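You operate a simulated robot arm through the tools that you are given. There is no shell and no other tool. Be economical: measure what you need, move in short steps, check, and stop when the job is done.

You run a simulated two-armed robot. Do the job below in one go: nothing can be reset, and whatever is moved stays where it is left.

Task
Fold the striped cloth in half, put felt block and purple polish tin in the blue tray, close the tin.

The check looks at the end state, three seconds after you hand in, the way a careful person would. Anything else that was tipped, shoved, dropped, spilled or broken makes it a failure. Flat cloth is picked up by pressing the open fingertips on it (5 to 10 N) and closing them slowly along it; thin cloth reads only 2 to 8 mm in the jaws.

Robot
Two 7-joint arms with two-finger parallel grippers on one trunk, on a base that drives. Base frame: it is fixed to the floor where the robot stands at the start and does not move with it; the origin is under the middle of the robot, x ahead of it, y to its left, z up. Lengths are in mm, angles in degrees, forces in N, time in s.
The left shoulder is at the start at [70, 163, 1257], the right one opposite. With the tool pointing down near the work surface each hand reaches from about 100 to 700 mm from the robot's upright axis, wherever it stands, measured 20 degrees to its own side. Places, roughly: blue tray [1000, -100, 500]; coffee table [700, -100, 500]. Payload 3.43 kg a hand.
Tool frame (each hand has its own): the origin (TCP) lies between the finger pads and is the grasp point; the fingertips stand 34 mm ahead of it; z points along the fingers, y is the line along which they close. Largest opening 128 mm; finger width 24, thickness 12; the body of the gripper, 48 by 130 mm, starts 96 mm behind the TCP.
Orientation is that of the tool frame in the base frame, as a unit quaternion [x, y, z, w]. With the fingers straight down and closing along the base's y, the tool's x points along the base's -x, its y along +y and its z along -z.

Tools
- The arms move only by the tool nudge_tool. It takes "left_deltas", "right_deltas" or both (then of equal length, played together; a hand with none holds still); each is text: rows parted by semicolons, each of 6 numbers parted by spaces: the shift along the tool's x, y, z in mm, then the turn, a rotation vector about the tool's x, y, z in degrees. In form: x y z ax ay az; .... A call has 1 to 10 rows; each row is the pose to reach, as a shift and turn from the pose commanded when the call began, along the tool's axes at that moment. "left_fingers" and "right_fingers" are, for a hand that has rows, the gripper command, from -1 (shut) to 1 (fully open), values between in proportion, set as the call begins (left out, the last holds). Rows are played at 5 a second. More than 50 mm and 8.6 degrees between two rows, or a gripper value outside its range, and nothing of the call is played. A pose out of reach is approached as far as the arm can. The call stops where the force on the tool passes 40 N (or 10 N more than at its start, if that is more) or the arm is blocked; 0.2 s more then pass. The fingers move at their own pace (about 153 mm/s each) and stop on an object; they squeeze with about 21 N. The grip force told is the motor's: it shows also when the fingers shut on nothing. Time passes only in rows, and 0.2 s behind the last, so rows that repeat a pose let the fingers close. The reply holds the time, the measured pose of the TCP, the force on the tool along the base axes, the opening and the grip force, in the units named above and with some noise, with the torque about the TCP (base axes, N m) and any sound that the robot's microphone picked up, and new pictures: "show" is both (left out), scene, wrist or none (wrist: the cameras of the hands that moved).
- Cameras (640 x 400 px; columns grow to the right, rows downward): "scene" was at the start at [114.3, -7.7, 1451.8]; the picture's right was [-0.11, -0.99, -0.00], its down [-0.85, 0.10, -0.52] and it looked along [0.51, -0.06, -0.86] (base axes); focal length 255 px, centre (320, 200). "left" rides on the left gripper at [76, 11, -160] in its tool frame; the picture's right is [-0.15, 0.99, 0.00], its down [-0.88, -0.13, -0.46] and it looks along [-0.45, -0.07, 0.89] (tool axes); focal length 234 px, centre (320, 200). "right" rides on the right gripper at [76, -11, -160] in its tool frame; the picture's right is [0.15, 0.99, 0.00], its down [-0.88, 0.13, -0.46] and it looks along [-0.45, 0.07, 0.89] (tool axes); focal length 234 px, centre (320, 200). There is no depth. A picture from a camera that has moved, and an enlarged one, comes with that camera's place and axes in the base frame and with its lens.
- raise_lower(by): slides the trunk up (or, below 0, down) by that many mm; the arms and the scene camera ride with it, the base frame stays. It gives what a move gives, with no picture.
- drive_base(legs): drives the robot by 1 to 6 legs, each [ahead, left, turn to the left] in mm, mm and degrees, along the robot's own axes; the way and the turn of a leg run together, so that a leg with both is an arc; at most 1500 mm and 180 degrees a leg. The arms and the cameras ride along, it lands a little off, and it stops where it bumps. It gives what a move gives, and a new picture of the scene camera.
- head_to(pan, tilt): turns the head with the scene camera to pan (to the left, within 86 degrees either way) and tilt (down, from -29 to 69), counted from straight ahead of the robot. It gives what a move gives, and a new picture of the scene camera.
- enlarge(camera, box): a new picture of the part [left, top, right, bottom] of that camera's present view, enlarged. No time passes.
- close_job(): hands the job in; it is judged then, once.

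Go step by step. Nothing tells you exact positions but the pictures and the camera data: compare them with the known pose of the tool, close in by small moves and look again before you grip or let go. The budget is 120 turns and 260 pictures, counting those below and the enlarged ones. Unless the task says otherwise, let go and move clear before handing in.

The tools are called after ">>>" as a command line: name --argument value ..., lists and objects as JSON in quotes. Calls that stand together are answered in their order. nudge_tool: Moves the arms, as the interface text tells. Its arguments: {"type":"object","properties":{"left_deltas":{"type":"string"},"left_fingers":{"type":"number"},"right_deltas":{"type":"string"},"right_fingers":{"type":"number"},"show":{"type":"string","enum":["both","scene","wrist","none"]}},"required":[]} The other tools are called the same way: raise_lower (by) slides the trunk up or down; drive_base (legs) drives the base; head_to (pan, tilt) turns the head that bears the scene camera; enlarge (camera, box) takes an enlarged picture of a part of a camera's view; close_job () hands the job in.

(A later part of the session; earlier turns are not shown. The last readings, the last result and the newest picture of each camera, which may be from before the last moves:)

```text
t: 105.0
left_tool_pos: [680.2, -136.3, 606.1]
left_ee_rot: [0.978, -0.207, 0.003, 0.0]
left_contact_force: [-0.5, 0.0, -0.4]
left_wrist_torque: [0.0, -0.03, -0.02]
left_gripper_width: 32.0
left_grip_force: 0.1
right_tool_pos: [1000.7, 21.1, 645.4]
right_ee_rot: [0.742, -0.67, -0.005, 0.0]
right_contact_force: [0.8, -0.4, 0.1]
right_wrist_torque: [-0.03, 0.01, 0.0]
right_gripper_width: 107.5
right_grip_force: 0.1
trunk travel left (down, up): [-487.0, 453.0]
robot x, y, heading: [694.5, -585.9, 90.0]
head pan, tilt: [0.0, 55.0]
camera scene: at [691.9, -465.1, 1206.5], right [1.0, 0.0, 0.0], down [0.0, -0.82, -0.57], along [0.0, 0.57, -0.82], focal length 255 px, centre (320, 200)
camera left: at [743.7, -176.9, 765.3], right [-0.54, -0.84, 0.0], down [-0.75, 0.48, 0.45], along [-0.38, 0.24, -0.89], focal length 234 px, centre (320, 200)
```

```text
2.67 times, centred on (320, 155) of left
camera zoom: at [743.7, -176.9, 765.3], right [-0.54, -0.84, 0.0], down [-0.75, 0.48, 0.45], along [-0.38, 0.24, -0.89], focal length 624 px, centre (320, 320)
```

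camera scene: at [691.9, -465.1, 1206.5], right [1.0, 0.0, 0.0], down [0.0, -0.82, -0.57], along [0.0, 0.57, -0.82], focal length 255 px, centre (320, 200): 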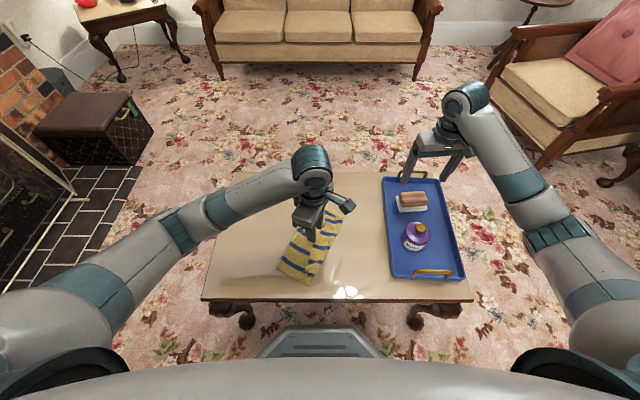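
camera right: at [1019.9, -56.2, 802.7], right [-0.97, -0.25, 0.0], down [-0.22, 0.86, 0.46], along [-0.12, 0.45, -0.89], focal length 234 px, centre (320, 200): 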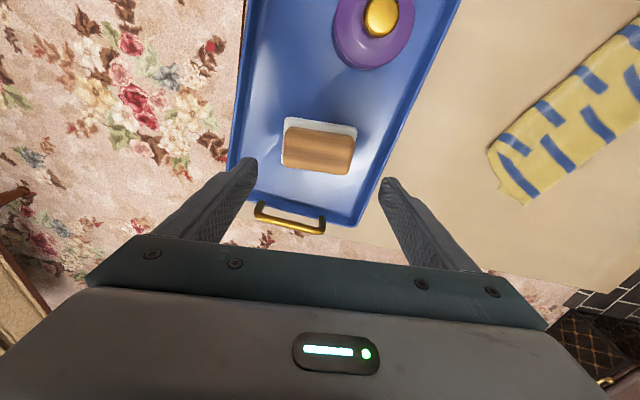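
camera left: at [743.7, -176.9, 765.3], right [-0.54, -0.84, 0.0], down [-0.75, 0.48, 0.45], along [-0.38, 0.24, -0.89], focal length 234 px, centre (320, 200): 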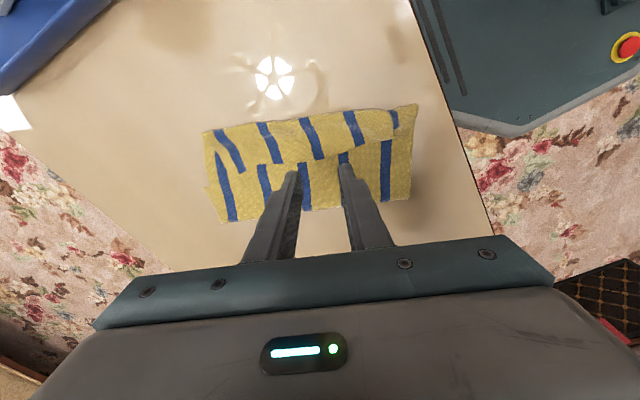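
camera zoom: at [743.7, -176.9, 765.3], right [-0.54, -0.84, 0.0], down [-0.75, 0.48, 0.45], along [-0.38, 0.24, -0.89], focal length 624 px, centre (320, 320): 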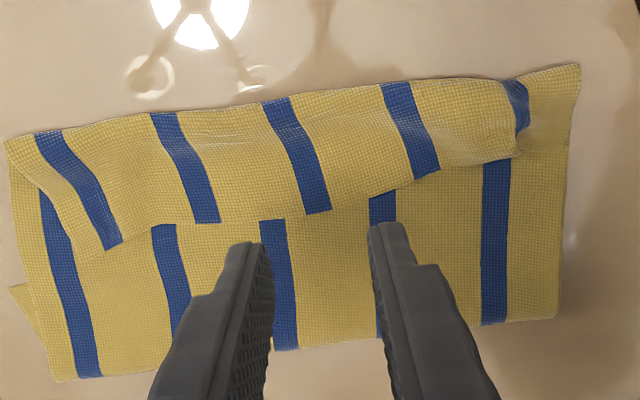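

The landing spot is about 8 mm inside the lip edge. I'll go 8 mm deeper and descend.

>>> nudge_tool --left_deltas "8 0 30 0 0 0;8 0 60 0 0 0;8 0 76 0 0 0;8 0 82 0 0 0;8 0 82 0 0 0" --show "wrist"

>>> enlarge --camera "left" --box '[200, 80, 440, 230]'

```text
t: 106.2
left_tool_pos: [689.5, -139.6, 525.1]
left_ee_rot: [0.978, -0.208, 0.002, -0.001]
left_contact_force: [-0.1, -0.5, -1.1]
left_wrist_torque: [-0.01, 0.0, 0.05]
left_gripper_width: 32.2
left_grip_force: 0.0
right_tool_pos: [1000.4, 20.3, 644.7]
right_ee_rot: [0.743, -0.67, -0.003, 0.0]
right_contact_force: [0.2, -0.2, 0.6]
right_wrist_torque: [0.0, 0.0, 0.04]
right_gripper_width: 107.4
right_grip_force: 0.1
trunk travel left (down, up): [-487.0, 453.0]
robot x, y, heading: [693.4, -587.9, 90.3]
head pan, tilt: [0.0, 55.0]
camera left: at [751.5, -180.2, 682.8], right [-0.54, -0.84, 0.0], down [-0.75, 0.48, 0.45], along [-0.38, 0.24, -0.89], focal length 234 px, centre (320, 200)
```

left: 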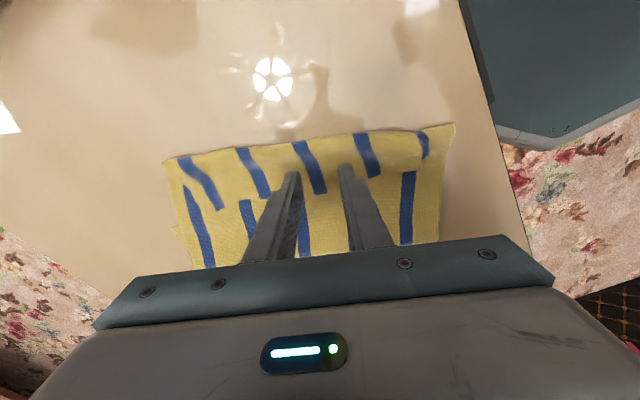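

```text
2.67 times, centred on (320, 155) of left
camera zoom: at [751.5, -180.2, 682.8], right [-0.54, -0.84, 0.0], down [-0.75, 0.48, 0.45], along [-0.38, 0.24, -0.89], focal length 624 px, centre (320, 320)
```

zoom: 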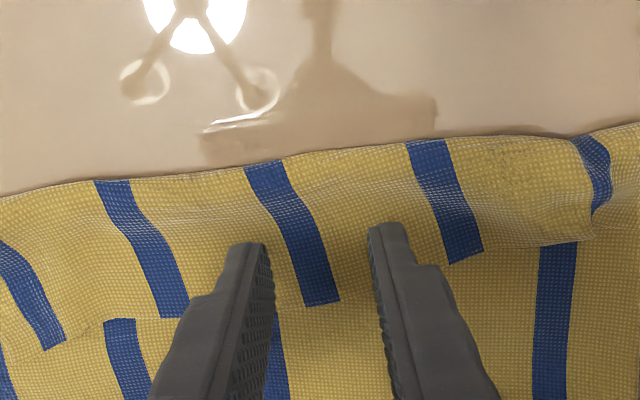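

>>> nudge_tool --left_deltas "0 0 3 0 0 0;0 0 5 0 0 0;0 0 6 0 0 0;0 0 6 0 0 0" --show "none"

```text
t: 107.2
left_tool_pos: [688.5, -138.0, 517.5]
left_ee_rot: [0.978, -0.208, 0.003, 0.0]
left_contact_force: [1.1, -0.5, 0.3]
left_wrist_torque: [0.01, -0.01, 0.0]
left_gripper_width: 31.7
left_grip_force: 0.2
right_tool_pos: [1000.0, 19.6, 644.9]
right_ee_rot: [0.743, -0.669, -0.003, 0.001]
right_contact_force: [0.1, 0.4, 0.1]
right_wrist_torque: [0.02, -0.01, -0.01]
right_gripper_width: 107.8
right_grip_force: 0.1
trunk travel left (down, up): [-487.0, 453.0]
robot x, y, heading: [696.6, -591.0, 90.3]
head pan, tilt: [0.0, 55.0]
```

>>> nudge_tool --left_deltas "0 0 1 0 0 0;0 0 1 0 0 0" --show "none"

>>> nudge_tool --left_deltas "0 0 0.6 0 0 0;0 0 0.6 0 0 0" --show "none"

```text
t: 107.8
left_tool_pos: [687.9, -138.6, 515.9]
left_ee_rot: [0.978, -0.208, 0.003, -0.001]
left_contact_force: [-0.1, -0.1, 3.4]
left_wrist_torque: [-0.05, 0.04, 0.01]
left_gripper_width: 32.0
left_grip_force: 0.1
right_tool_pos: [1000.7, 19.1, 644.8]
right_ee_rot: [0.742, -0.67, -0.004, 0.0]
right_contact_force: [-0.4, 0.3, -0.4]
right_wrist_torque: [-0.02, -0.01, 0.01]
right_gripper_width: 107.4
right_grip_force: 0.0
trunk travel left (down, up): [-487.0, 453.0]
robot x, y, heading: [697.2, -589.6, 90.2]
head pan, tilt: [0.0, 55.0]
```

```text
t: 108.4
left_tool_pos: [687.7, -138.7, 515.9]
left_ee_rot: [0.978, -0.209, 0.002, -0.002]
left_contact_force: [1.3, 0.2, 6.3]
left_wrist_torque: [-0.09, 0.09, -0.01]
left_gripper_width: 31.7
left_grip_force: 0.1
right_tool_pos: [1000.3, 19.6, 645.2]
right_ee_rot: [0.742, -0.67, -0.005, 0.0]
right_contact_force: [-0.3, -1.1, 0.1]
right_wrist_torque: [0.0, 0.03, -0.02]
right_gripper_width: 107.4
right_grip_force: 0.1
trunk travel left (down, up): [-487.0, 453.0]
robot x, y, heading: [690.5, -582.3, 90.4]
head pan, tilt: [0.0, 55.0]
```

About 6 N of press, which is right. I'll close slowly.

>>> nudge_tool --left_deltas "0 0 0 0 0 0" --left_fingers -0.6 --show "none"

>>> nudge_tool --left_deltas "0 0 0 0 0 0" --left_fingers -0.7 --show "none"

>>> nudge_tool --left_deltas "0 0 0 0 0 0" --left_fingers -0.8 --show "none"

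>>> nudge_tool --left_deltas "0 0 0 0 0 0" --left_fingers -0.9 --show "none"

>>> nudge_tool --left_deltas "0 0 0 0 0 0;0 0 0 0 0 0;0 0 -12 0 0 0;0 0 -25 0 0 0;0 0 -25 0 0 0" --left_fingers -1 --show "both"

```text
t: 108.8
left_tool_pos: [689.1, -138.9, 516.3]
left_ee_rot: [0.978, -0.208, 0.003, -0.001]
left_contact_force: [0.1, 0.4, 7.2]
left_wrist_torque: [-0.03, 0.09, -0.03]
left_gripper_width: 25.1
left_grip_force: 0.1
right_tool_pos: [1001.2, 18.7, 644.8]
right_ee_rot: [0.742, -0.67, -0.004, -0.001]
right_contact_force: [0.0, 1.0, 0.5]
right_wrist_torque: [-0.04, 0.02, 0.03]
right_gripper_width: 107.5
right_grip_force: 0.0
trunk travel left (down, up): [-487.0, 453.0]
robot x, y, heading: [690.3, -588.4, 90.3]
head pan, tilt: [0.0, 55.0]
```

```text
t: 109.2
left_tool_pos: [688.6, -138.4, 515.8]
left_ee_rot: [0.978, -0.209, 0.003, -0.002]
left_contact_force: [0.9, 0.6, 9.0]
left_wrist_torque: [-0.07, 0.1, -0.01]
left_gripper_width: 19.0
left_grip_force: 0.2
right_tool_pos: [999.2, 19.9, 645.1]
right_ee_rot: [0.743, -0.67, -0.004, 0.0]
right_contact_force: [-0.6, -0.4, 0.4]
right_wrist_torque: [0.03, 0.01, -0.04]
right_gripper_width: 107.6
right_grip_force: 0.0
trunk travel left (down, up): [-487.0, 453.0]
robot x, y, heading: [695.9, -589.1, 90.1]
head pan, tilt: [0.0, 55.0]
```

```text
t: 109.6
left_tool_pos: [687.3, -139.6, 515.2]
left_ee_rot: [0.978, -0.208, 0.003, -0.001]
left_contact_force: [-0.7, 1.1, 8.1]
left_wrist_torque: [-0.04, 0.09, -0.04]
left_gripper_width: 12.2
left_grip_force: 0.1
right_tool_pos: [1000.9, 20.0, 645.2]
right_ee_rot: [0.742, -0.67, -0.004, -0.001]
right_contact_force: [-0.5, 0.0, -0.4]
right_wrist_torque: [-0.01, 0.01, 0.02]
right_gripper_width: 107.7
right_grip_force: 0.0
trunk travel left (down, up): [-487.0, 453.0]
robot x, y, heading: [698.7, -584.1, 90.3]
head pan, tilt: [0.0, 55.0]
```

```text
t: 110.0
left_tool_pos: [686.9, -137.6, 516.4]
left_ee_rot: [0.978, -0.208, 0.003, -0.002]
left_contact_force: [-0.1, 0.3, 8.7]
left_wrist_torque: [-0.06, 0.12, 0.03]
left_gripper_width: 8.0
left_grip_force: 1.6
right_tool_pos: [1000.6, 19.9, 645.0]
right_ee_rot: [0.743, -0.669, -0.004, -0.001]
right_contact_force: [-0.6, -0.7, -0.1]
right_wrist_torque: [0.01, 0.0, 0.04]
right_gripper_width: 107.4
right_grip_force: 0.0
trunk travel left (down, up): [-487.0, 453.0]
robot x, y, heading: [697.1, -584.7, 90.1]
head pan, tilt: [0.0, 55.0]
```

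```text
t: 111.2
left_tool_pos: [688.0, -139.1, 540.5]
left_ee_rot: [0.978, -0.207, 0.002, -0.001]
left_contact_force: [0.4, -0.5, -0.5]
left_wrist_torque: [0.01, 0.03, -0.02]
left_gripper_width: 2.4
left_grip_force: 20.3
right_tool_pos: [1000.4, 19.3, 644.5]
right_ee_rot: [0.743, -0.67, -0.003, 0.0]
right_contact_force: [0.0, -1.0, -0.4]
right_wrist_torque: [-0.03, 0.0, -0.04]
right_gripper_width: 107.8
right_grip_force: 0.0
trunk travel left (down, up): [-487.0, 453.0]
robot x, y, heading: [698.8, -588.2, 90.2]
head pan, tilt: [0.0, 55.0]
camera scene: at [692.2, -465.2, 1206.5], right [1.0, 0.0, 0.0], down [0.0, -0.82, -0.57], along [0.0, 0.57, -0.82], focal length 255 px, centre (320, 200)
camera left: at [751.0, -180.0, 699.2], right [-0.54, -0.84, 0.0], down [-0.75, 0.48, 0.45], along [-0.38, 0.24, -0.89], focal length 234 px, centre (320, 200)
```

scene: 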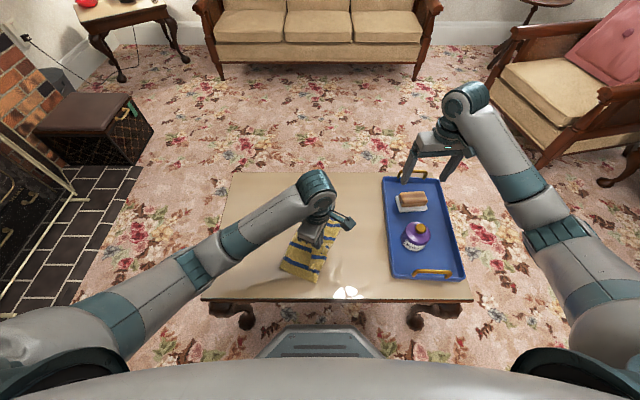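
left: 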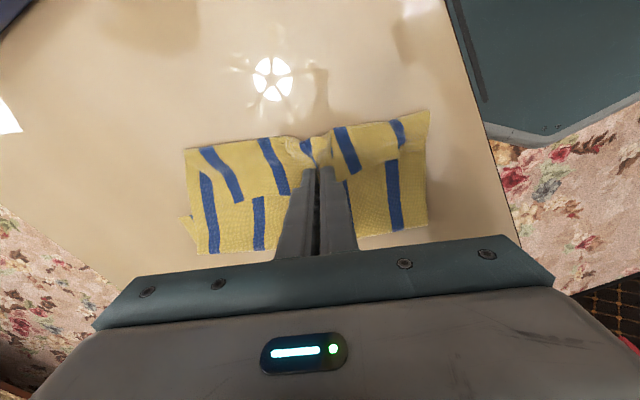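

>>> nudge_tool --left_deltas "-10 0 -30 0 0 0;-25 0 -55 0 0 0;-50 0 -70 0 0 0;-80 0 -80 0 0 0;-110 0 -80 0 0 0;-140 0 -75 0 0 0;-140 0 -75 0 0 0" --show "both"

```text
t: 112.8
left_tool_pos: [559.7, -82.7, 614.3]
left_ee_rot: [0.978, -0.209, 0.003, -0.001]
left_contact_force: [0.4, -0.6, -0.9]
left_wrist_torque: [0.0, 0.02, -0.01]
left_gripper_width: 2.3
left_grip_force: 21.8
right_tool_pos: [999.6, 18.5, 644.5]
right_ee_rot: [0.742, -0.67, -0.003, 0.0]
right_contact_force: [0.2, -0.3, 0.6]
right_wrist_torque: [-0.03, 0.0, -0.02]
right_gripper_width: 107.4
right_grip_force: 0.1
trunk travel left (down, up): [-487.0, 453.0]
robot x, y, heading: [697.1, -585.9, 90.4]
head pan, tilt: [0.0, 55.0]
camera scene: at [692.3, -465.1, 1206.5], right [1.0, 0.0, 0.0], down [0.0, -0.82, -0.57], along [0.0, 0.57, -0.82], focal length 255 px, centre (320, 200)
camera left: at [623.1, -123.7, 773.7], right [-0.54, -0.84, 0.0], down [-0.75, 0.48, 0.45], along [-0.38, 0.25, -0.89], focal length 234 px, centre (320, 200)
```

scene: 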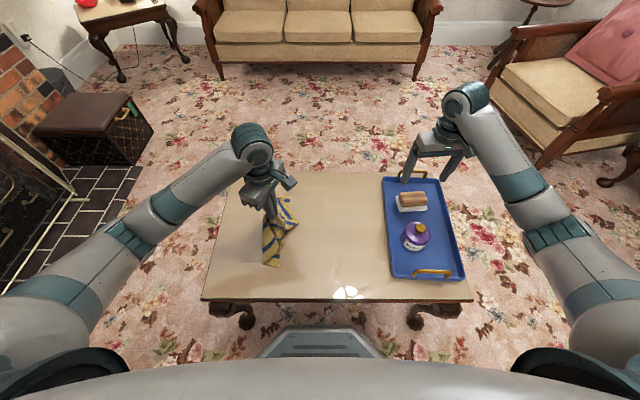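
left: 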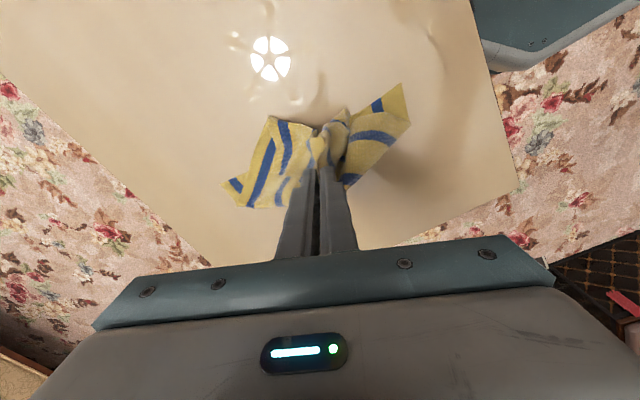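

>>> enlarge --camera "left" --box '[200, 60, 440, 210]'

>>> enlarge --camera "scene" --box '[220, 180, 348, 260]'

```text
2.67 times, centred on (320, 135) of left
camera zoom: at [623.1, -123.7, 773.7], right [-0.54, -0.84, 0.0], down [-0.75, 0.48, 0.45], along [-0.38, 0.25, -0.89], focal length 624 px, centre (320, 373)
```

zoom: 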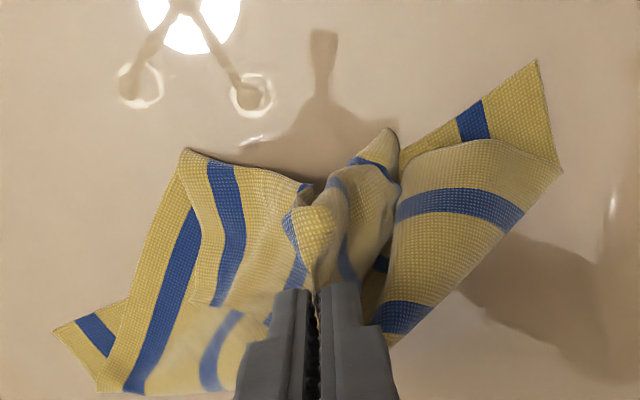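

```text
5.00 times, centred on (284, 220) of scene
camera zoom: at [692.3, -465.1, 1206.5], right [1.0, 0.0, 0.0], down [0.0, -0.82, -0.57], along [0.0, 0.57, -0.82], focal length 1275 px, centre (500, 100)
```

zoom: 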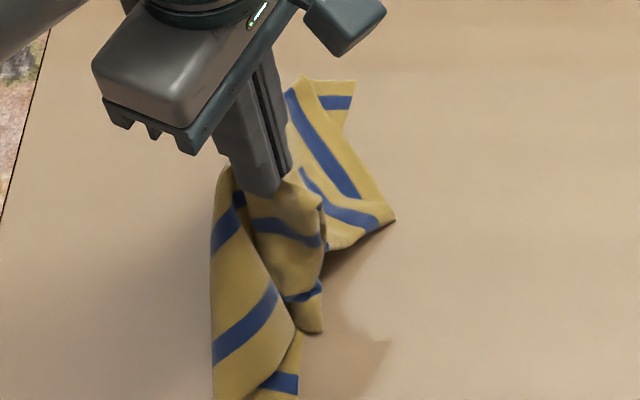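

I caught several layers at once. I'll set it down, release, and look at how it lies.

>>> nudge_tool --left_deltas "0 0 30 0 0 0;10 0 60 0 0 0;15 0 80 0 0 0;15 0 80 0 0 0" --show "none"

>>> nudge_tool --left_deltas "0 0 0 0 0 0;0 0 0 0 0 0;0 0 -40 0 0 0;0 0 -85 0 0 0;-20 40 -120 0 0 0;-40 80 -140 0 0 0;-60 120 -150 0 0 0" --left_fingers -0.3 --show "none"

>>> enlarge --camera "scene" --box '[200, 170, 392, 290]'

>>> enlarge --camera "left" --box '[0, 0, 640, 400]'

```text
t: 113.8
left_tool_pos: [573.3, -88.4, 535.2]
left_ee_rot: [0.978, -0.209, 0.003, -0.002]
left_contact_force: [0.2, 0.1, 0.7]
left_wrist_torque: [-0.01, 0.0, 0.05]
left_gripper_width: 2.5
left_grip_force: 20.9
right_tool_pos: [1000.9, 19.9, 644.7]
right_ee_rot: [0.743, -0.67, -0.003, 0.0]
right_contact_force: [-0.1, 0.8, 0.3]
right_wrist_torque: [0.02, -0.01, -0.02]
right_gripper_width: 107.6
right_grip_force: 0.0
trunk travel left (down, up): [-487.0, 453.0]
robot x, y, heading: [693.9, -586.5, 90.2]
head pan, tilt: [0.0, 55.0]
```

```text
refused: row 5 steps farther than a row can; nothing moved
```

```text
3.33 times, centred on (296, 230) of scene
camera zoom: at [692.1, -465.1, 1206.5], right [1.0, 0.0, 0.0], down [0.0, -0.82, -0.57], along [0.0, 0.57, -0.82], focal length 850 px, centre (400, 100)
```

zoom: 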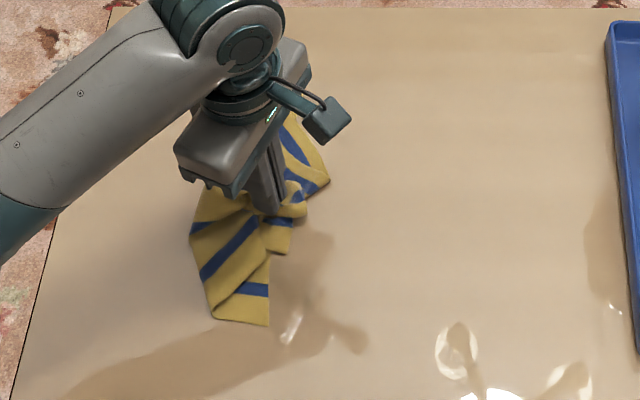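

```text
1.00 times, centred on (320, 200) of left
camera zoom: at [636.6, -129.6, 693.9], right [-0.54, -0.84, 0.0], down [-0.75, 0.48, 0.45], along [-0.38, 0.25, -0.89], focal length 234 px, centre (320, 200)
```

zoom: 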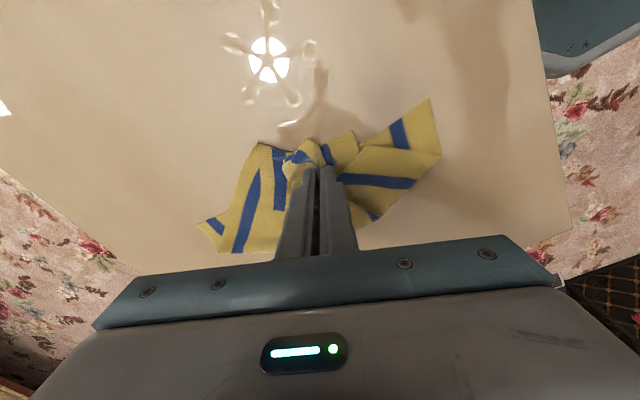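

>>> nudge_tool --left_deltas "0 0 0 0 0 0;0 0 0 0 0 0;0 0 -40 0 0 0;0 0 -80 0 0 0;-10 25 -110 0 0 0;-20 65 -130 0 0 0;-30 105 -140 0 0 0" --left_fingers -0.3 --show "none"

>>> enlarge --camera "scene" --box '[220, 180, 380, 280]'

>>> enlarge --camera "left" --box '[0, 0, 640, 400]'

```text
t: 115.4
left_tool_pos: [500.8, -172.3, 673.6]
left_ee_rot: [0.978, -0.21, 0.003, -0.001]
left_contact_force: [-1.0, -0.4, 0.3]
left_wrist_torque: [0.01, -0.03, 0.01]
left_gripper_width: 44.8
left_grip_force: 0.1
right_tool_pos: [1000.7, 19.3, 646.6]
right_ee_rot: [0.743, -0.669, -0.004, -0.001]
right_contact_force: [0.2, 0.4, 0.3]
right_wrist_torque: [-0.01, 0.0, 0.02]
right_gripper_width: 107.4
right_grip_force: 0.0
trunk travel left (down, up): [-487.0, 453.0]
robot x, y, heading: [697.5, -586.8, 90.1]
head pan, tilt: [0.0, 55.0]
```

```text
4.00 times, centred on (300, 230) of scene
camera zoom: at [691.5, -465.8, 1206.6], right [1.0, 0.0, 0.0], down [0.0, -0.82, -0.57], along [0.0, 0.57, -0.82], focal length 1020 px, centre (400, 80)
```

zoom: 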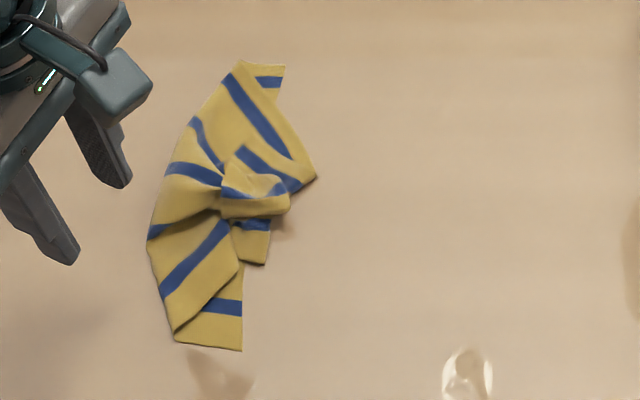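

```text
1.00 times, centred on (320, 200) of left
camera zoom: at [564.8, -213.5, 832.4], right [-0.54, -0.84, 0.0], down [-0.75, 0.48, 0.45], along [-0.38, 0.25, -0.89], focal length 234 px, centre (320, 200)
```

zoom: 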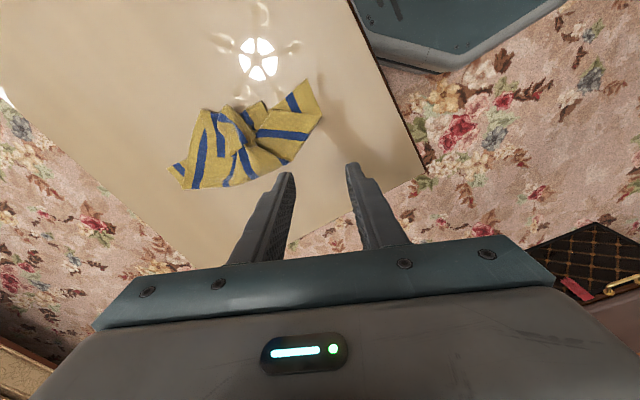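

Corners A (590,52) and B (576,-203) lie exposed as a single layer on the cloth's east edge. Lifting that edge with both hands will let gravity unfold the cloth. I'll go back to the table's end (facing +x), with the hands raised for the drive.

>>> raise_lower --by 150

>>> drive_base --legs '[[-100, 0, 0], [0, 0, -90], [-675, 0, 0], [0, 590, 0]]'

```text
t: 117.1
left_tool_pos: [502.5, -171.3, 823.4]
left_ee_rot: [0.978, -0.209, 0.004, -0.001]
left_contact_force: [0.2, 0.6, -0.2]
left_wrist_torque: [0.02, 0.01, 0.0]
left_gripper_width: 44.7
left_grip_force: 0.1
right_tool_pos: [1001.1, 20.3, 794.4]
right_ee_rot: [0.743, -0.67, -0.004, 0.0]
right_contact_force: [-0.2, -0.3, -0.5]
right_wrist_torque: [0.0, 0.02, -0.01]
right_gripper_width: 107.6
right_grip_force: 0.1
trunk travel left (down, up): [-637.0, 303.0]
robot x, y, heading: [696.9, -589.7, 90.1]
head pan, tilt: [0.0, 55.0]
```

```text
t: 128.3
left_tool_pos: [453.2, 91.8, 823.6]
left_ee_rot: [-0.539, 0.843, -0.003, -0.001]
left_contact_force: [-0.3, -0.3, 0.5]
left_wrist_torque: [-0.01, 0.0, -0.01]
left_gripper_width: 44.9
left_grip_force: 0.1
right_tool_pos: [637.8, -409.8, 795.0]
right_ee_rot: [-0.046, 0.999, 0.003, 0.003]
right_contact_force: [0.3, -0.3, 0.2]
right_wrist_torque: [0.0, -0.01, 0.01]
right_gripper_width: 107.5
right_grip_force: 0.0
trunk travel left (down, up): [-637.0, 303.0]
robot x, y, heading: [36.1, -98.5, -0.5]
head pan, tilt: [0.0, 55.0]
camera scene: at [153.4, -97.8, 1356.5], right [-0.01, -1.0, 0.0], down [-0.82, 0.01, -0.57], along [0.57, -0.01, -0.82], focal length 255 px, centre (320, 200)
```

scene: 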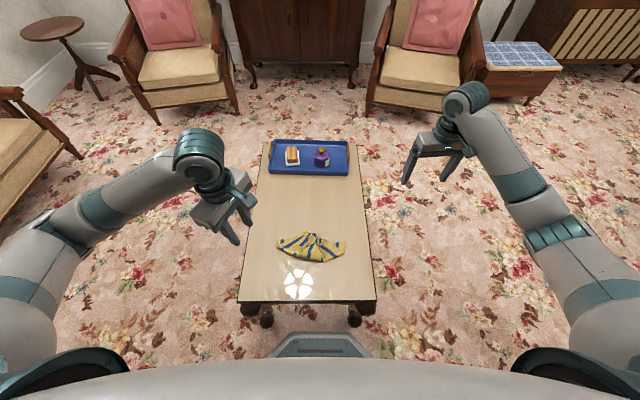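

I'm in front of the table again. Both hands go above the exposed corners, tools squared up.

>>> nudge_tool --left_deltas "0.6 -15 13 0 0 7.3;1.2 -30 27 0 0 14.6;2 -45 41 0 0 21.8;2.5 -61 55 0 0 29.1;3 -76 68 0 0 36.4;4 -91 82 0 0 43.7;4.5 -106 96 0 0 51;5 -121 109 0 0 58.2;5.6 -137 123 0 0 65.5;5.6 -137 123 0 0 65.5" --right_deltas "6 26 10 0 0 0.6;12 51 21 0 0 1.2;18 77 32 0 0 1.8;24 103 42 0 0 2.4;30 128 53 0 0 3;36 154 63 0 0 3.5;42 180 74 0 0 4.1;48 205 84 0 0 4.7;54 231 95 0 0 5.3;54 231 95 0 0 5.3" --left_fingers -0.7 --right_fingers -0.7 --show "wrist"

>>> enlarge --camera "scene" --box '[250, 200, 378, 280]'

>>> enlarge --camera "left" --box '[160, 80, 400, 230]'

>>> enlarge --camera "right" --box '[240, 80, 480, 230]'

```text
t: 130.5
left_tool_pos: [576.3, 27.7, 700.3]
left_ee_rot: [0.004, 1.0, -0.003, 0.0]
left_contact_force: [0.7, 0.1, -0.1]
left_wrist_torque: [0.0, 0.01, 0.0]
left_gripper_width: 19.1
left_grip_force: 0.0
right_tool_pos: [565.1, -183.6, 700.8]
right_ee_rot: [0.001, 1.0, 0.003, 0.003]
right_contact_force: [0.3, 0.1, -0.1]
right_wrist_torque: [-0.05, 0.0, -0.02]
right_gripper_width: 19.3
right_grip_force: 0.1
trunk travel left (down, up): [-637.0, 303.0]
robot x, y, heading: [37.4, -96.5, -0.6]
head pan, tilt: [0.0, 55.0]
camera right: at [487.4, -196.4, 858.5], right [-0.14, 0.99, 0.01], down [0.88, 0.13, 0.46], along [0.46, 0.07, -0.89], focal length 234 px, centre (320, 200)
camera left: at [498.4, 41.0, 859.6], right [0.15, 0.99, -0.01], down [0.88, -0.13, 0.46], along [0.45, -0.08, -0.89], focal length 234 px, centre (320, 200)
```

right: 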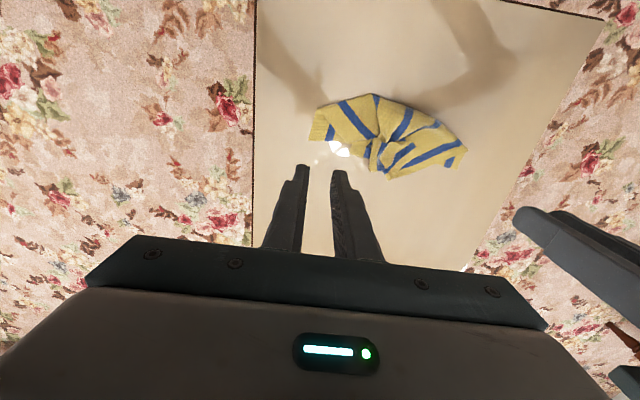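
left: 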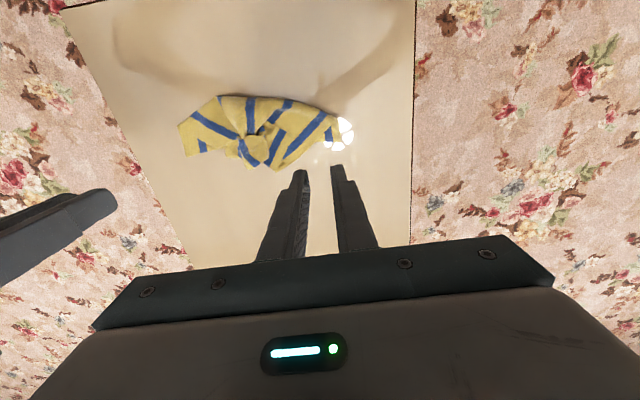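

```text
5.00 times, centred on (314, 240) of scene
camera zoom: at [153.1, -98.5, 1356.6], right [-0.01, -1.0, 0.0], down [-0.82, 0.01, -0.57], along [0.57, 0.0, -0.82], focal length 1275 px, centre (350, 0)
```

zoom: 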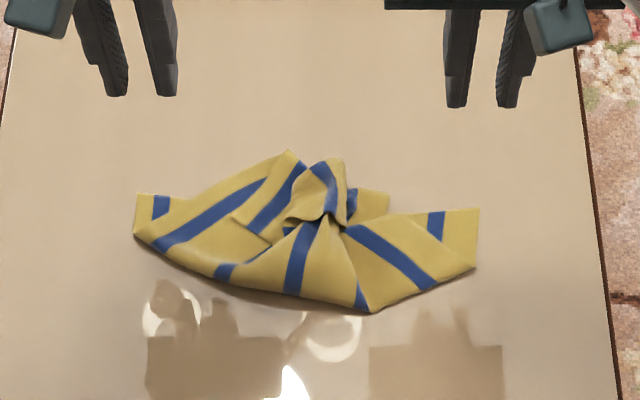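

```text
2.67 times, centred on (280, 155) of left
camera zoom: at [498.4, 41.0, 859.6], right [0.15, 0.99, -0.01], down [0.88, -0.13, 0.46], along [0.45, -0.08, -0.89], focal length 624 px, centre (427, 320)
```

zoom: 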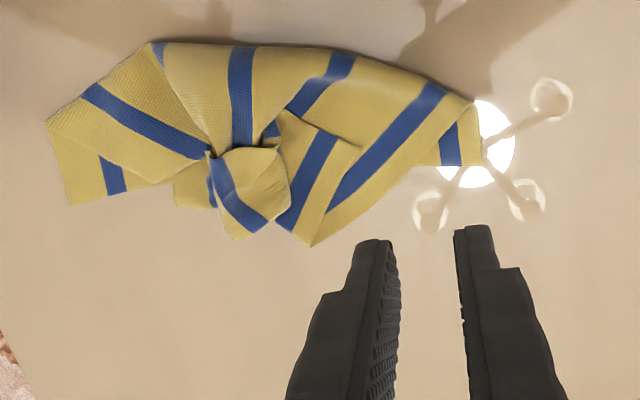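

```text
2.67 times, centred on (360, 155) of right
camera zoom: at [487.4, -196.4, 858.5], right [-0.14, 0.99, 0.01], down [0.88, 0.13, 0.46], along [0.46, 0.07, -0.89], focal length 624 px, centre (213, 320)
```

zoom: 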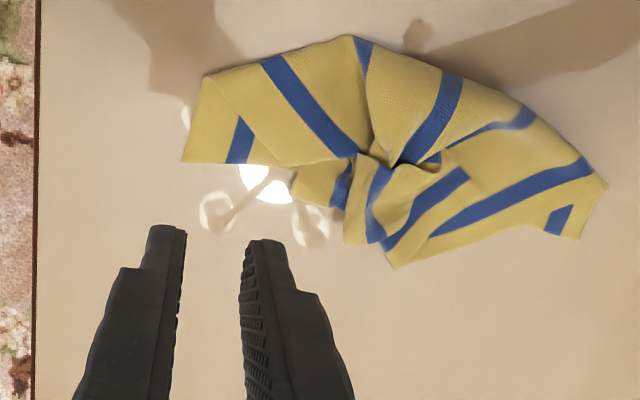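

Corners confirmed: A (590,54) and B (578,-201). I'll yaw each hand 45° so the jaws close across the corner on just the single layer, and come down closer.

>>> nudge_tool --left_deltas "-1 3 10 0 0 -7.5;-1 6 25 0 0 -15;-1 9 40 0 0 -22.5;-1 13 60 0 0 -30;-1 13 80 0 0 -37.5;-1 13 110 0 0 -45;-1 13 140 0 0 -45;-1 13 140 0 0 -45" --right_deltas "0 -1 10 0 0 7.5;0 -2 25 0 0 15;0 -3 40 0 0 22.5;0 -4.4 60 0 0 30;0 -4.4 80 0 0 37.5;0 -4.4 110 0 0 45;0 -4.4 140 0 0 45;0 -4.4 140 0 0 45" --left_fingers -0.72 --right_fingers -0.72 --show "none"

>>> enlarge --camera "left" --box '[200, 80, 440, 230]'

>>> enlarge --camera "right" --box '[200, 80, 440, 230]'

```text
t: 132.3
left_tool_pos: [577.4, 41.9, 559.9]
left_ee_rot: [-0.381, 0.925, -0.004, 0.0]
left_contact_force: [-0.5, -0.3, 0.2]
left_wrist_torque: [-0.03, -0.03, 0.0]
left_gripper_width: 18.1
left_grip_force: 0.1
right_tool_pos: [566.3, -188.5, 559.2]
right_ee_rot: [0.383, 0.924, 0.003, 0.001]
right_contact_force: [0.2, 0.3, 0.0]
right_wrist_torque: [-0.02, -0.02, -0.01]
right_gripper_width: 17.7
right_grip_force: 0.0
trunk travel left (down, up): [-637.0, 303.0]
robot x, y, heading: [35.1, -93.8, -0.4]
head pan, tilt: [0.0, 55.0]
```

```text
2.67 times, centred on (320, 155) of left
camera zoom: at [514.2, -2.9, 718.3], right [-0.59, 0.81, -0.01], down [0.72, 0.53, 0.45], along [0.37, 0.27, -0.89], focal length 624 px, centre (320, 320)
```

zoom: 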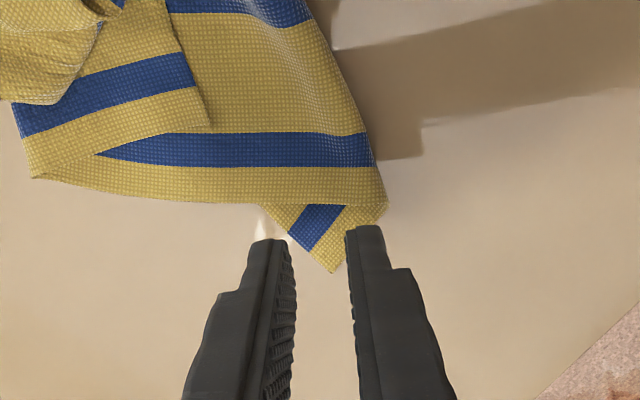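

```text
2.67 times, centred on (320, 155) of right
camera zoom: at [502.6, -143.1, 718.0], right [0.6, 0.8, 0.01], down [0.71, -0.53, 0.46], along [0.37, -0.27, -0.89], focal length 624 px, centre (320, 320)
```

zoom: 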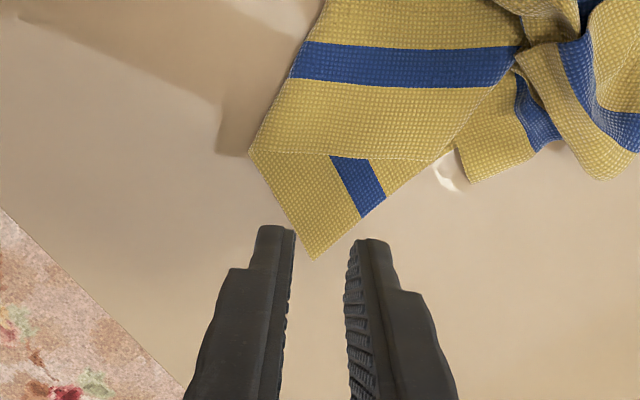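

>>> nudge_tool --left_deltas "-4 1 15 0 0 0;-4 1 30 0 0 0;-4 1 40 0 0 0;-4 1 40 0 0 0" --right_deltas "6 3 15 0 0 0;6 3 30 0 0 0;6 3 40 0 0 0;6 3 40 0 0 0" --left_fingers -0.8 --right_fingers -0.76 --show "none"

>>> enlarge --camera "left" --box '[240, 105, 400, 205]'

>>> enlarge --camera "right" --box '[240, 105, 400, 205]'

```text
t: 133.3
left_tool_pos: [578.9, 44.2, 520.0]
left_ee_rot: [-0.381, 0.925, -0.002, -0.001]
left_contact_force: [0.0, 0.1, 0.1]
left_wrist_torque: [0.01, -0.01, 0.01]
left_gripper_width: 12.7
left_grip_force: 0.1
right_tool_pos: [564.6, -181.0, 521.0]
right_ee_rot: [0.383, 0.924, 0.004, 0.001]
right_contact_force: [-0.2, 1.6, 0.6]
right_wrist_torque: [0.01, -0.01, -0.03]
right_gripper_width: 15.2
right_grip_force: 0.0
trunk travel left (down, up): [-637.0, 303.0]
robot x, y, heading: [34.4, -93.3, -0.3]
head pan, tilt: [0.0, 55.0]
```

```text
4.00 times, centred on (320, 155) of left
camera zoom: at [515.7, -0.9, 678.9], right [-0.59, 0.81, 0.0], down [0.72, 0.53, 0.45], along [0.37, 0.27, -0.89], focal length 937 px, centre (320, 380)
```

zoom: 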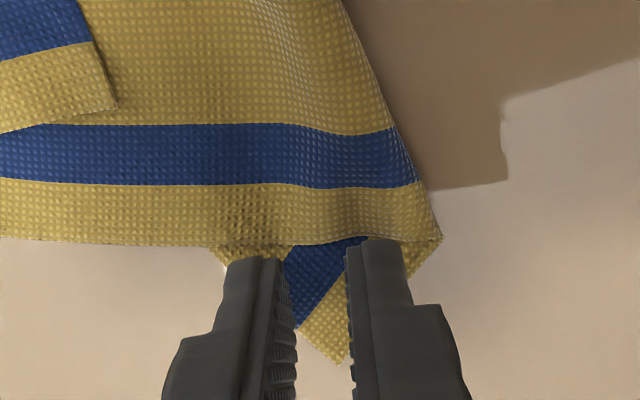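

```text
4.00 times, centred on (320, 155) of right
camera zoom: at [500.2, -136.9, 678.5], right [0.6, 0.8, 0.01], down [0.71, -0.53, 0.46], along [0.37, -0.27, -0.89], focal length 937 px, centre (320, 380)
```

zoom: 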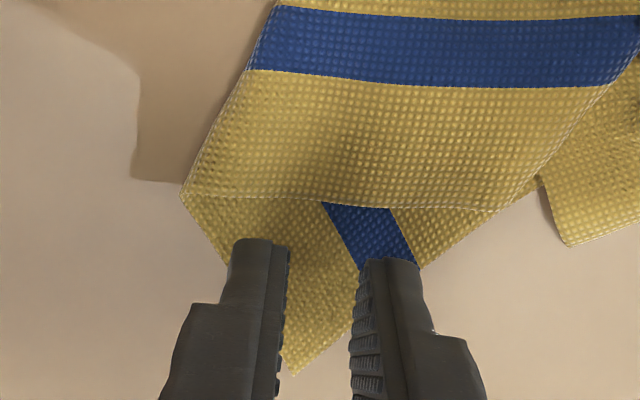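

Placement is good on both single-layer corners. I'll press down.

>>> nudge_tool --left_deltas "0 0 3 0 0 0;0 0 4.5 0 0 0;0 0 4.5 0 0 0" --right_deltas "0 0 3 0 0 0;0 0 5 0 0 0;0 0 5 0 0 0" --show "none"

>>> nudge_tool --left_deltas "0 0 0.8 0 0 0;0 0 0.8 0 0 0" --right_deltas "0 0 0.8 0 0 0;0 0 0.8 0 0 0" --show "none"

```text
t: 134.1
left_tool_pos: [578.5, 43.4, 516.2]
left_ee_rot: [-0.38, 0.925, -0.003, -0.001]
left_contact_force: [0.4, -0.4, 0.7]
left_wrist_torque: [0.0, 0.03, 0.0]
left_gripper_width: 12.9
left_grip_force: 0.1
right_tool_pos: [561.8, -181.5, 515.3]
right_ee_rot: [0.383, 0.924, 0.004, 0.0]
right_contact_force: [0.8, 0.0, 0.6]
right_wrist_torque: [-0.03, 0.04, -0.01]
right_gripper_width: 15.1
right_grip_force: 0.0
trunk travel left (down, up): [-637.0, 303.0]
robot x, y, heading: [37.2, -96.8, -0.5]
head pan, tilt: [0.0, 55.0]
```

```text
t: 134.7
left_tool_pos: [578.7, 43.2, 516.0]
left_ee_rot: [-0.381, 0.925, -0.003, -0.001]
left_contact_force: [1.5, -1.2, 5.6]
left_wrist_torque: [0.01, 0.06, 0.03]
left_gripper_width: 12.6
left_grip_force: 0.0
right_tool_pos: [562.8, -181.2, 514.5]
right_ee_rot: [0.384, 0.923, 0.004, 0.002]
right_contact_force: [-1.6, 0.2, 6.2]
right_wrist_torque: [-0.06, 0.13, -0.01]
right_gripper_width: 15.5
right_grip_force: 0.2
trunk travel left (down, up): [-637.0, 303.0]
robot x, y, heading: [32.8, -97.2, -0.1]
head pan, tilt: [0.0, 55.0]
```

About 6 N on each hand. I'll close slowly, then lift a little.

>>> nudge_tool --left_deltas "0 0 0.2 0 0 0" --right_deltas "0 0 0.2 0 0 0" --left_fingers -0.86 --right_fingers -0.83 --show "none"

>>> nudge_tool --left_deltas "0 0 0 0 0 0" --right_deltas "0 0 0 0 0 0" --left_fingers -0.91 --right_fingers -0.89 --show "none"

>>> nudge_tool --left_deltas "0 0 0 0 0 0" --right_deltas "0 0 0 0 0 0" --left_fingers -0.95 --right_fingers -0.95 --show "none"

>>> nudge_tool --left_deltas "0 0 0 0 0 0;0 0 0 0 0 0;0 0 -12 0 0 0;0 0 -25 0 0 0;0 0 -25 0 0 0" --right_deltas "0 0 0 0 0 0;0 0 0 0 0 0;0 0 -12 0 0 0;0 0 -25 0 0 0;0 0 -25 0 0 0" --left_fingers -1 --right_fingers -1 --show "wrist"

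```text
t: 135.1
left_tool_pos: [578.4, 45.3, 515.4]
left_ee_rot: [-0.381, 0.925, -0.003, -0.001]
left_contact_force: [1.1, -1.0, 9.8]
left_wrist_torque: [-0.06, 0.12, 0.0]
left_gripper_width: 9.0
left_grip_force: 0.0
right_tool_pos: [563.0, -180.8, 515.4]
right_ee_rot: [0.384, 0.923, 0.004, 0.002]
right_contact_force: [0.3, 0.3, 6.5]
right_wrist_torque: [-0.03, 0.02, -0.01]
right_gripper_width: 10.5
right_grip_force: 0.1
trunk travel left (down, up): [-637.0, 303.0]
robot x, y, heading: [33.4, -98.3, -0.1]
head pan, tilt: [0.0, 55.0]
```

```text
t: 135.5
left_tool_pos: [577.7, 44.1, 515.3]
left_ee_rot: [-0.379, 0.925, -0.003, 0.0]
left_contact_force: [-0.1, 0.1, 10.7]
left_wrist_torque: [-0.04, 0.13, -0.01]
left_gripper_width: 6.5
left_grip_force: 0.5
right_tool_pos: [562.4, -180.9, 516.2]
right_ee_rot: [0.383, 0.924, 0.004, 0.002]
right_contact_force: [0.7, -0.3, 5.4]
right_wrist_torque: [-0.03, -0.01, 0.01]
right_gripper_width: 6.5
right_grip_force: 0.1
trunk travel left (down, up): [-637.0, 303.0]
robot x, y, heading: [32.4, -96.5, -0.6]
head pan, tilt: [0.0, 55.0]
```

```text
t: 135.9
left_tool_pos: [578.0, 42.6, 515.7]
left_ee_rot: [-0.38, 0.925, -0.003, 0.0]
left_contact_force: [-0.3, 1.3, 11.3]
left_wrist_torque: [-0.01, 0.17, 0.01]
left_gripper_width: 6.0
left_grip_force: 2.0
right_tool_pos: [563.0, -180.6, 513.7]
right_ee_rot: [0.384, 0.923, 0.004, 0.002]
right_contact_force: [0.5, 0.6, 5.5]
right_wrist_torque: [-0.06, 0.0, -0.04]
right_gripper_width: 2.8
right_grip_force: 0.0
trunk travel left (down, up): [-637.0, 303.0]
robot x, y, heading: [33.4, -98.0, -0.5]
head pan, tilt: [0.0, 55.0]
```

```text
t: 137.1
left_tool_pos: [577.8, 44.2, 540.3]
left_ee_rot: [-0.38, 0.925, -0.003, 0.0]
left_contact_force: [1.0, 0.6, 0.1]
left_wrist_torque: [0.0, 0.01, 0.02]
left_gripper_width: 1.2
left_grip_force: 21.2
right_tool_pos: [562.7, -180.2, 537.8]
right_ee_rot: [0.383, 0.924, 0.004, 0.0]
right_contact_force: [0.9, -0.3, -0.3]
right_wrist_torque: [0.0, 0.0, -0.01]
right_gripper_width: 0.0
right_grip_force: 21.1
trunk travel left (down, up): [-637.0, 303.0]
robot x, y, heading: [34.7, -99.3, -0.5]
head pan, tilt: [0.0, 55.0]
camera right: at [499.4, -136.6, 696.7], right [0.6, 0.8, 0.01], down [0.71, -0.53, 0.46], along [0.37, -0.27, -0.89], focal length 234 px, centre (320, 200)
camera left: at [516.1, -0.5, 699.1], right [-0.59, 0.81, 0.0], down [0.72, 0.53, 0.45], along [0.37, 0.26, -0.89], focal length 234 px, centre (320, 200)
```

right: 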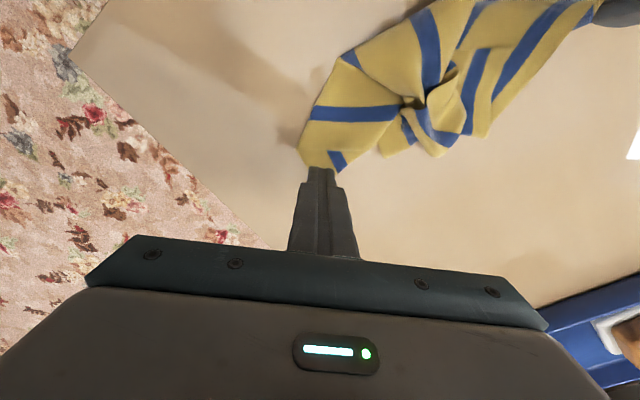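
left: 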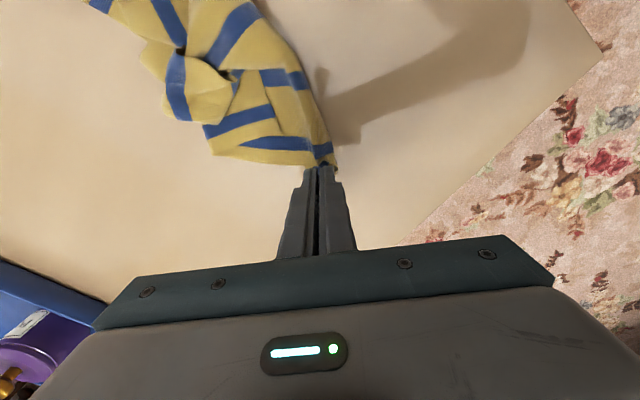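

Left holds, right slipped off. I'll look and regrip with the right hand.

>>> nudge_tool --right_deltas "0 0 0 0 0 0;0 0 0 0 0 0" --right_fingers -0.65 --show "none"

>>> enlarge --camera "right" --box '[220, 60, 460, 210]'

```text
t: 137.7
left_tool_pos: [577.2, 44.4, 539.4]
left_ee_rot: [-0.379, 0.925, -0.002, -0.001]
left_contact_force: [-0.6, -0.6, 0.5]
left_wrist_torque: [-0.01, -0.01, 0.0]
left_gripper_width: 1.4
left_grip_force: 20.9
right_tool_pos: [561.9, -180.9, 539.0]
right_ee_rot: [0.383, 0.924, 0.004, 0.002]
right_contact_force: [-0.3, 0.0, -0.8]
right_wrist_torque: [-0.01, 0.0, 0.01]
right_gripper_width: 22.6
right_grip_force: 0.0
trunk travel left (down, up): [-637.0, 303.0]
robot x, y, heading: [34.6, -97.1, -0.4]
head pan, tilt: [0.0, 55.0]
```

```text
2.67 times, centred on (340, 135) of right
camera zoom: at [499.3, -136.5, 696.8], right [0.6, 0.8, 0.01], down [0.71, -0.53, 0.46], along [0.37, -0.27, -0.89], focal length 624 px, centre (267, 373)
```

zoom: 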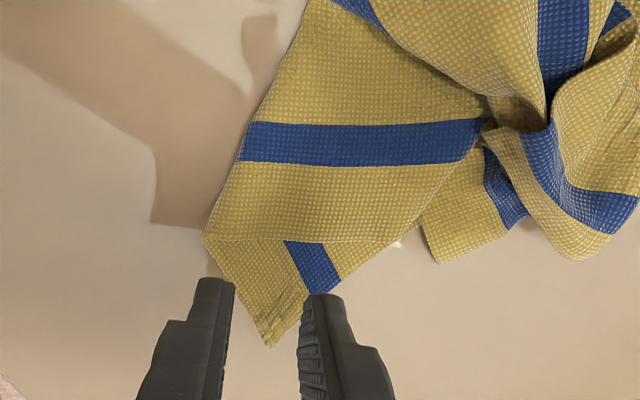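

I'll shift 7 mm so both fingers land on the corner, press harder and close again.

>>> nudge_tool --right_deltas "0 7 8 0 0 0;1 7 16 0 0 0;1 7 22 0 0 0;1 7 23.5 0 0 0;1 7 23.5 0 0 0" --right_fingers -0.7 --show "wrist"

```text
t: 138.9
left_tool_pos: [578.4, 43.3, 540.2]
left_ee_rot: [-0.381, 0.925, -0.002, -0.001]
left_contact_force: [-0.4, 0.5, 0.1]
left_wrist_torque: [-0.03, 0.01, -0.01]
left_gripper_width: 1.4
left_grip_force: 21.1
right_tool_pos: [567.1, -174.9, 515.3]
right_ee_rot: [0.383, 0.924, 0.004, 0.002]
right_contact_force: [-0.1, 1.1, -0.5]
right_wrist_torque: [0.02, 0.0, 0.01]
right_gripper_width: 19.3
right_grip_force: 0.1
trunk travel left (down, up): [-637.0, 303.0]
robot x, y, heading: [37.0, -95.3, -0.4]
head pan, tilt: [0.0, 55.0]
camera right: at [504.2, -130.9, 673.8], right [0.6, 0.8, 0.01], down [0.71, -0.53, 0.46], along [0.37, -0.27, -0.89], focal length 234 px, centre (320, 200)
```

right: 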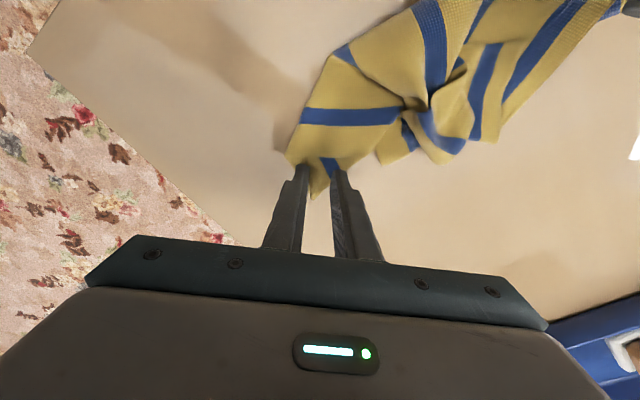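

>>> nudge_tool --right_deltas "0 0 1.2 0 0 0;0 0 1.2 0 0 0" --show "none"

>>> nudge_tool --right_deltas "0 0 0.4 0 0 0;0 0 0.4 0 0 0" --show "none"

```text
t: 139.5
left_tool_pos: [579.3, 43.1, 541.2]
left_ee_rot: [-0.381, 0.925, -0.004, -0.001]
left_contact_force: [-0.3, -0.9, 0.9]
left_wrist_torque: [-0.02, 0.0, 0.03]
left_gripper_width: 1.3
left_grip_force: 20.8
right_tool_pos: [568.3, -175.2, 515.3]
right_ee_rot: [0.383, 0.924, 0.004, 0.001]
right_contact_force: [0.4, 0.0, 4.7]
right_wrist_torque: [-0.05, 0.04, 0.02]
right_gripper_width: 19.0
right_grip_force: 0.0
trunk travel left (down, up): [-637.0, 303.0]
robot x, y, heading: [31.4, -96.0, -0.4]
head pan, tilt: [0.0, 55.0]
```

```text
t: 140.1
left_tool_pos: [578.9, 43.3, 540.6]
left_ee_rot: [-0.38, 0.925, -0.003, 0.0]
left_contact_force: [-1.0, 0.4, 0.1]
left_wrist_torque: [0.01, 0.0, -0.02]
left_gripper_width: 1.3
left_grip_force: 21.0
right_tool_pos: [566.3, -174.2, 515.1]
right_ee_rot: [0.384, 0.923, 0.004, 0.001]
right_contact_force: [0.9, -1.0, 8.4]
right_wrist_torque: [-0.07, 0.06, 0.02]
right_gripper_width: 19.2
right_grip_force: 0.0
trunk travel left (down, up): [-637.0, 303.0]
robot x, y, heading: [33.4, -97.0, -0.5]
head pan, tilt: [0.0, 55.0]
```

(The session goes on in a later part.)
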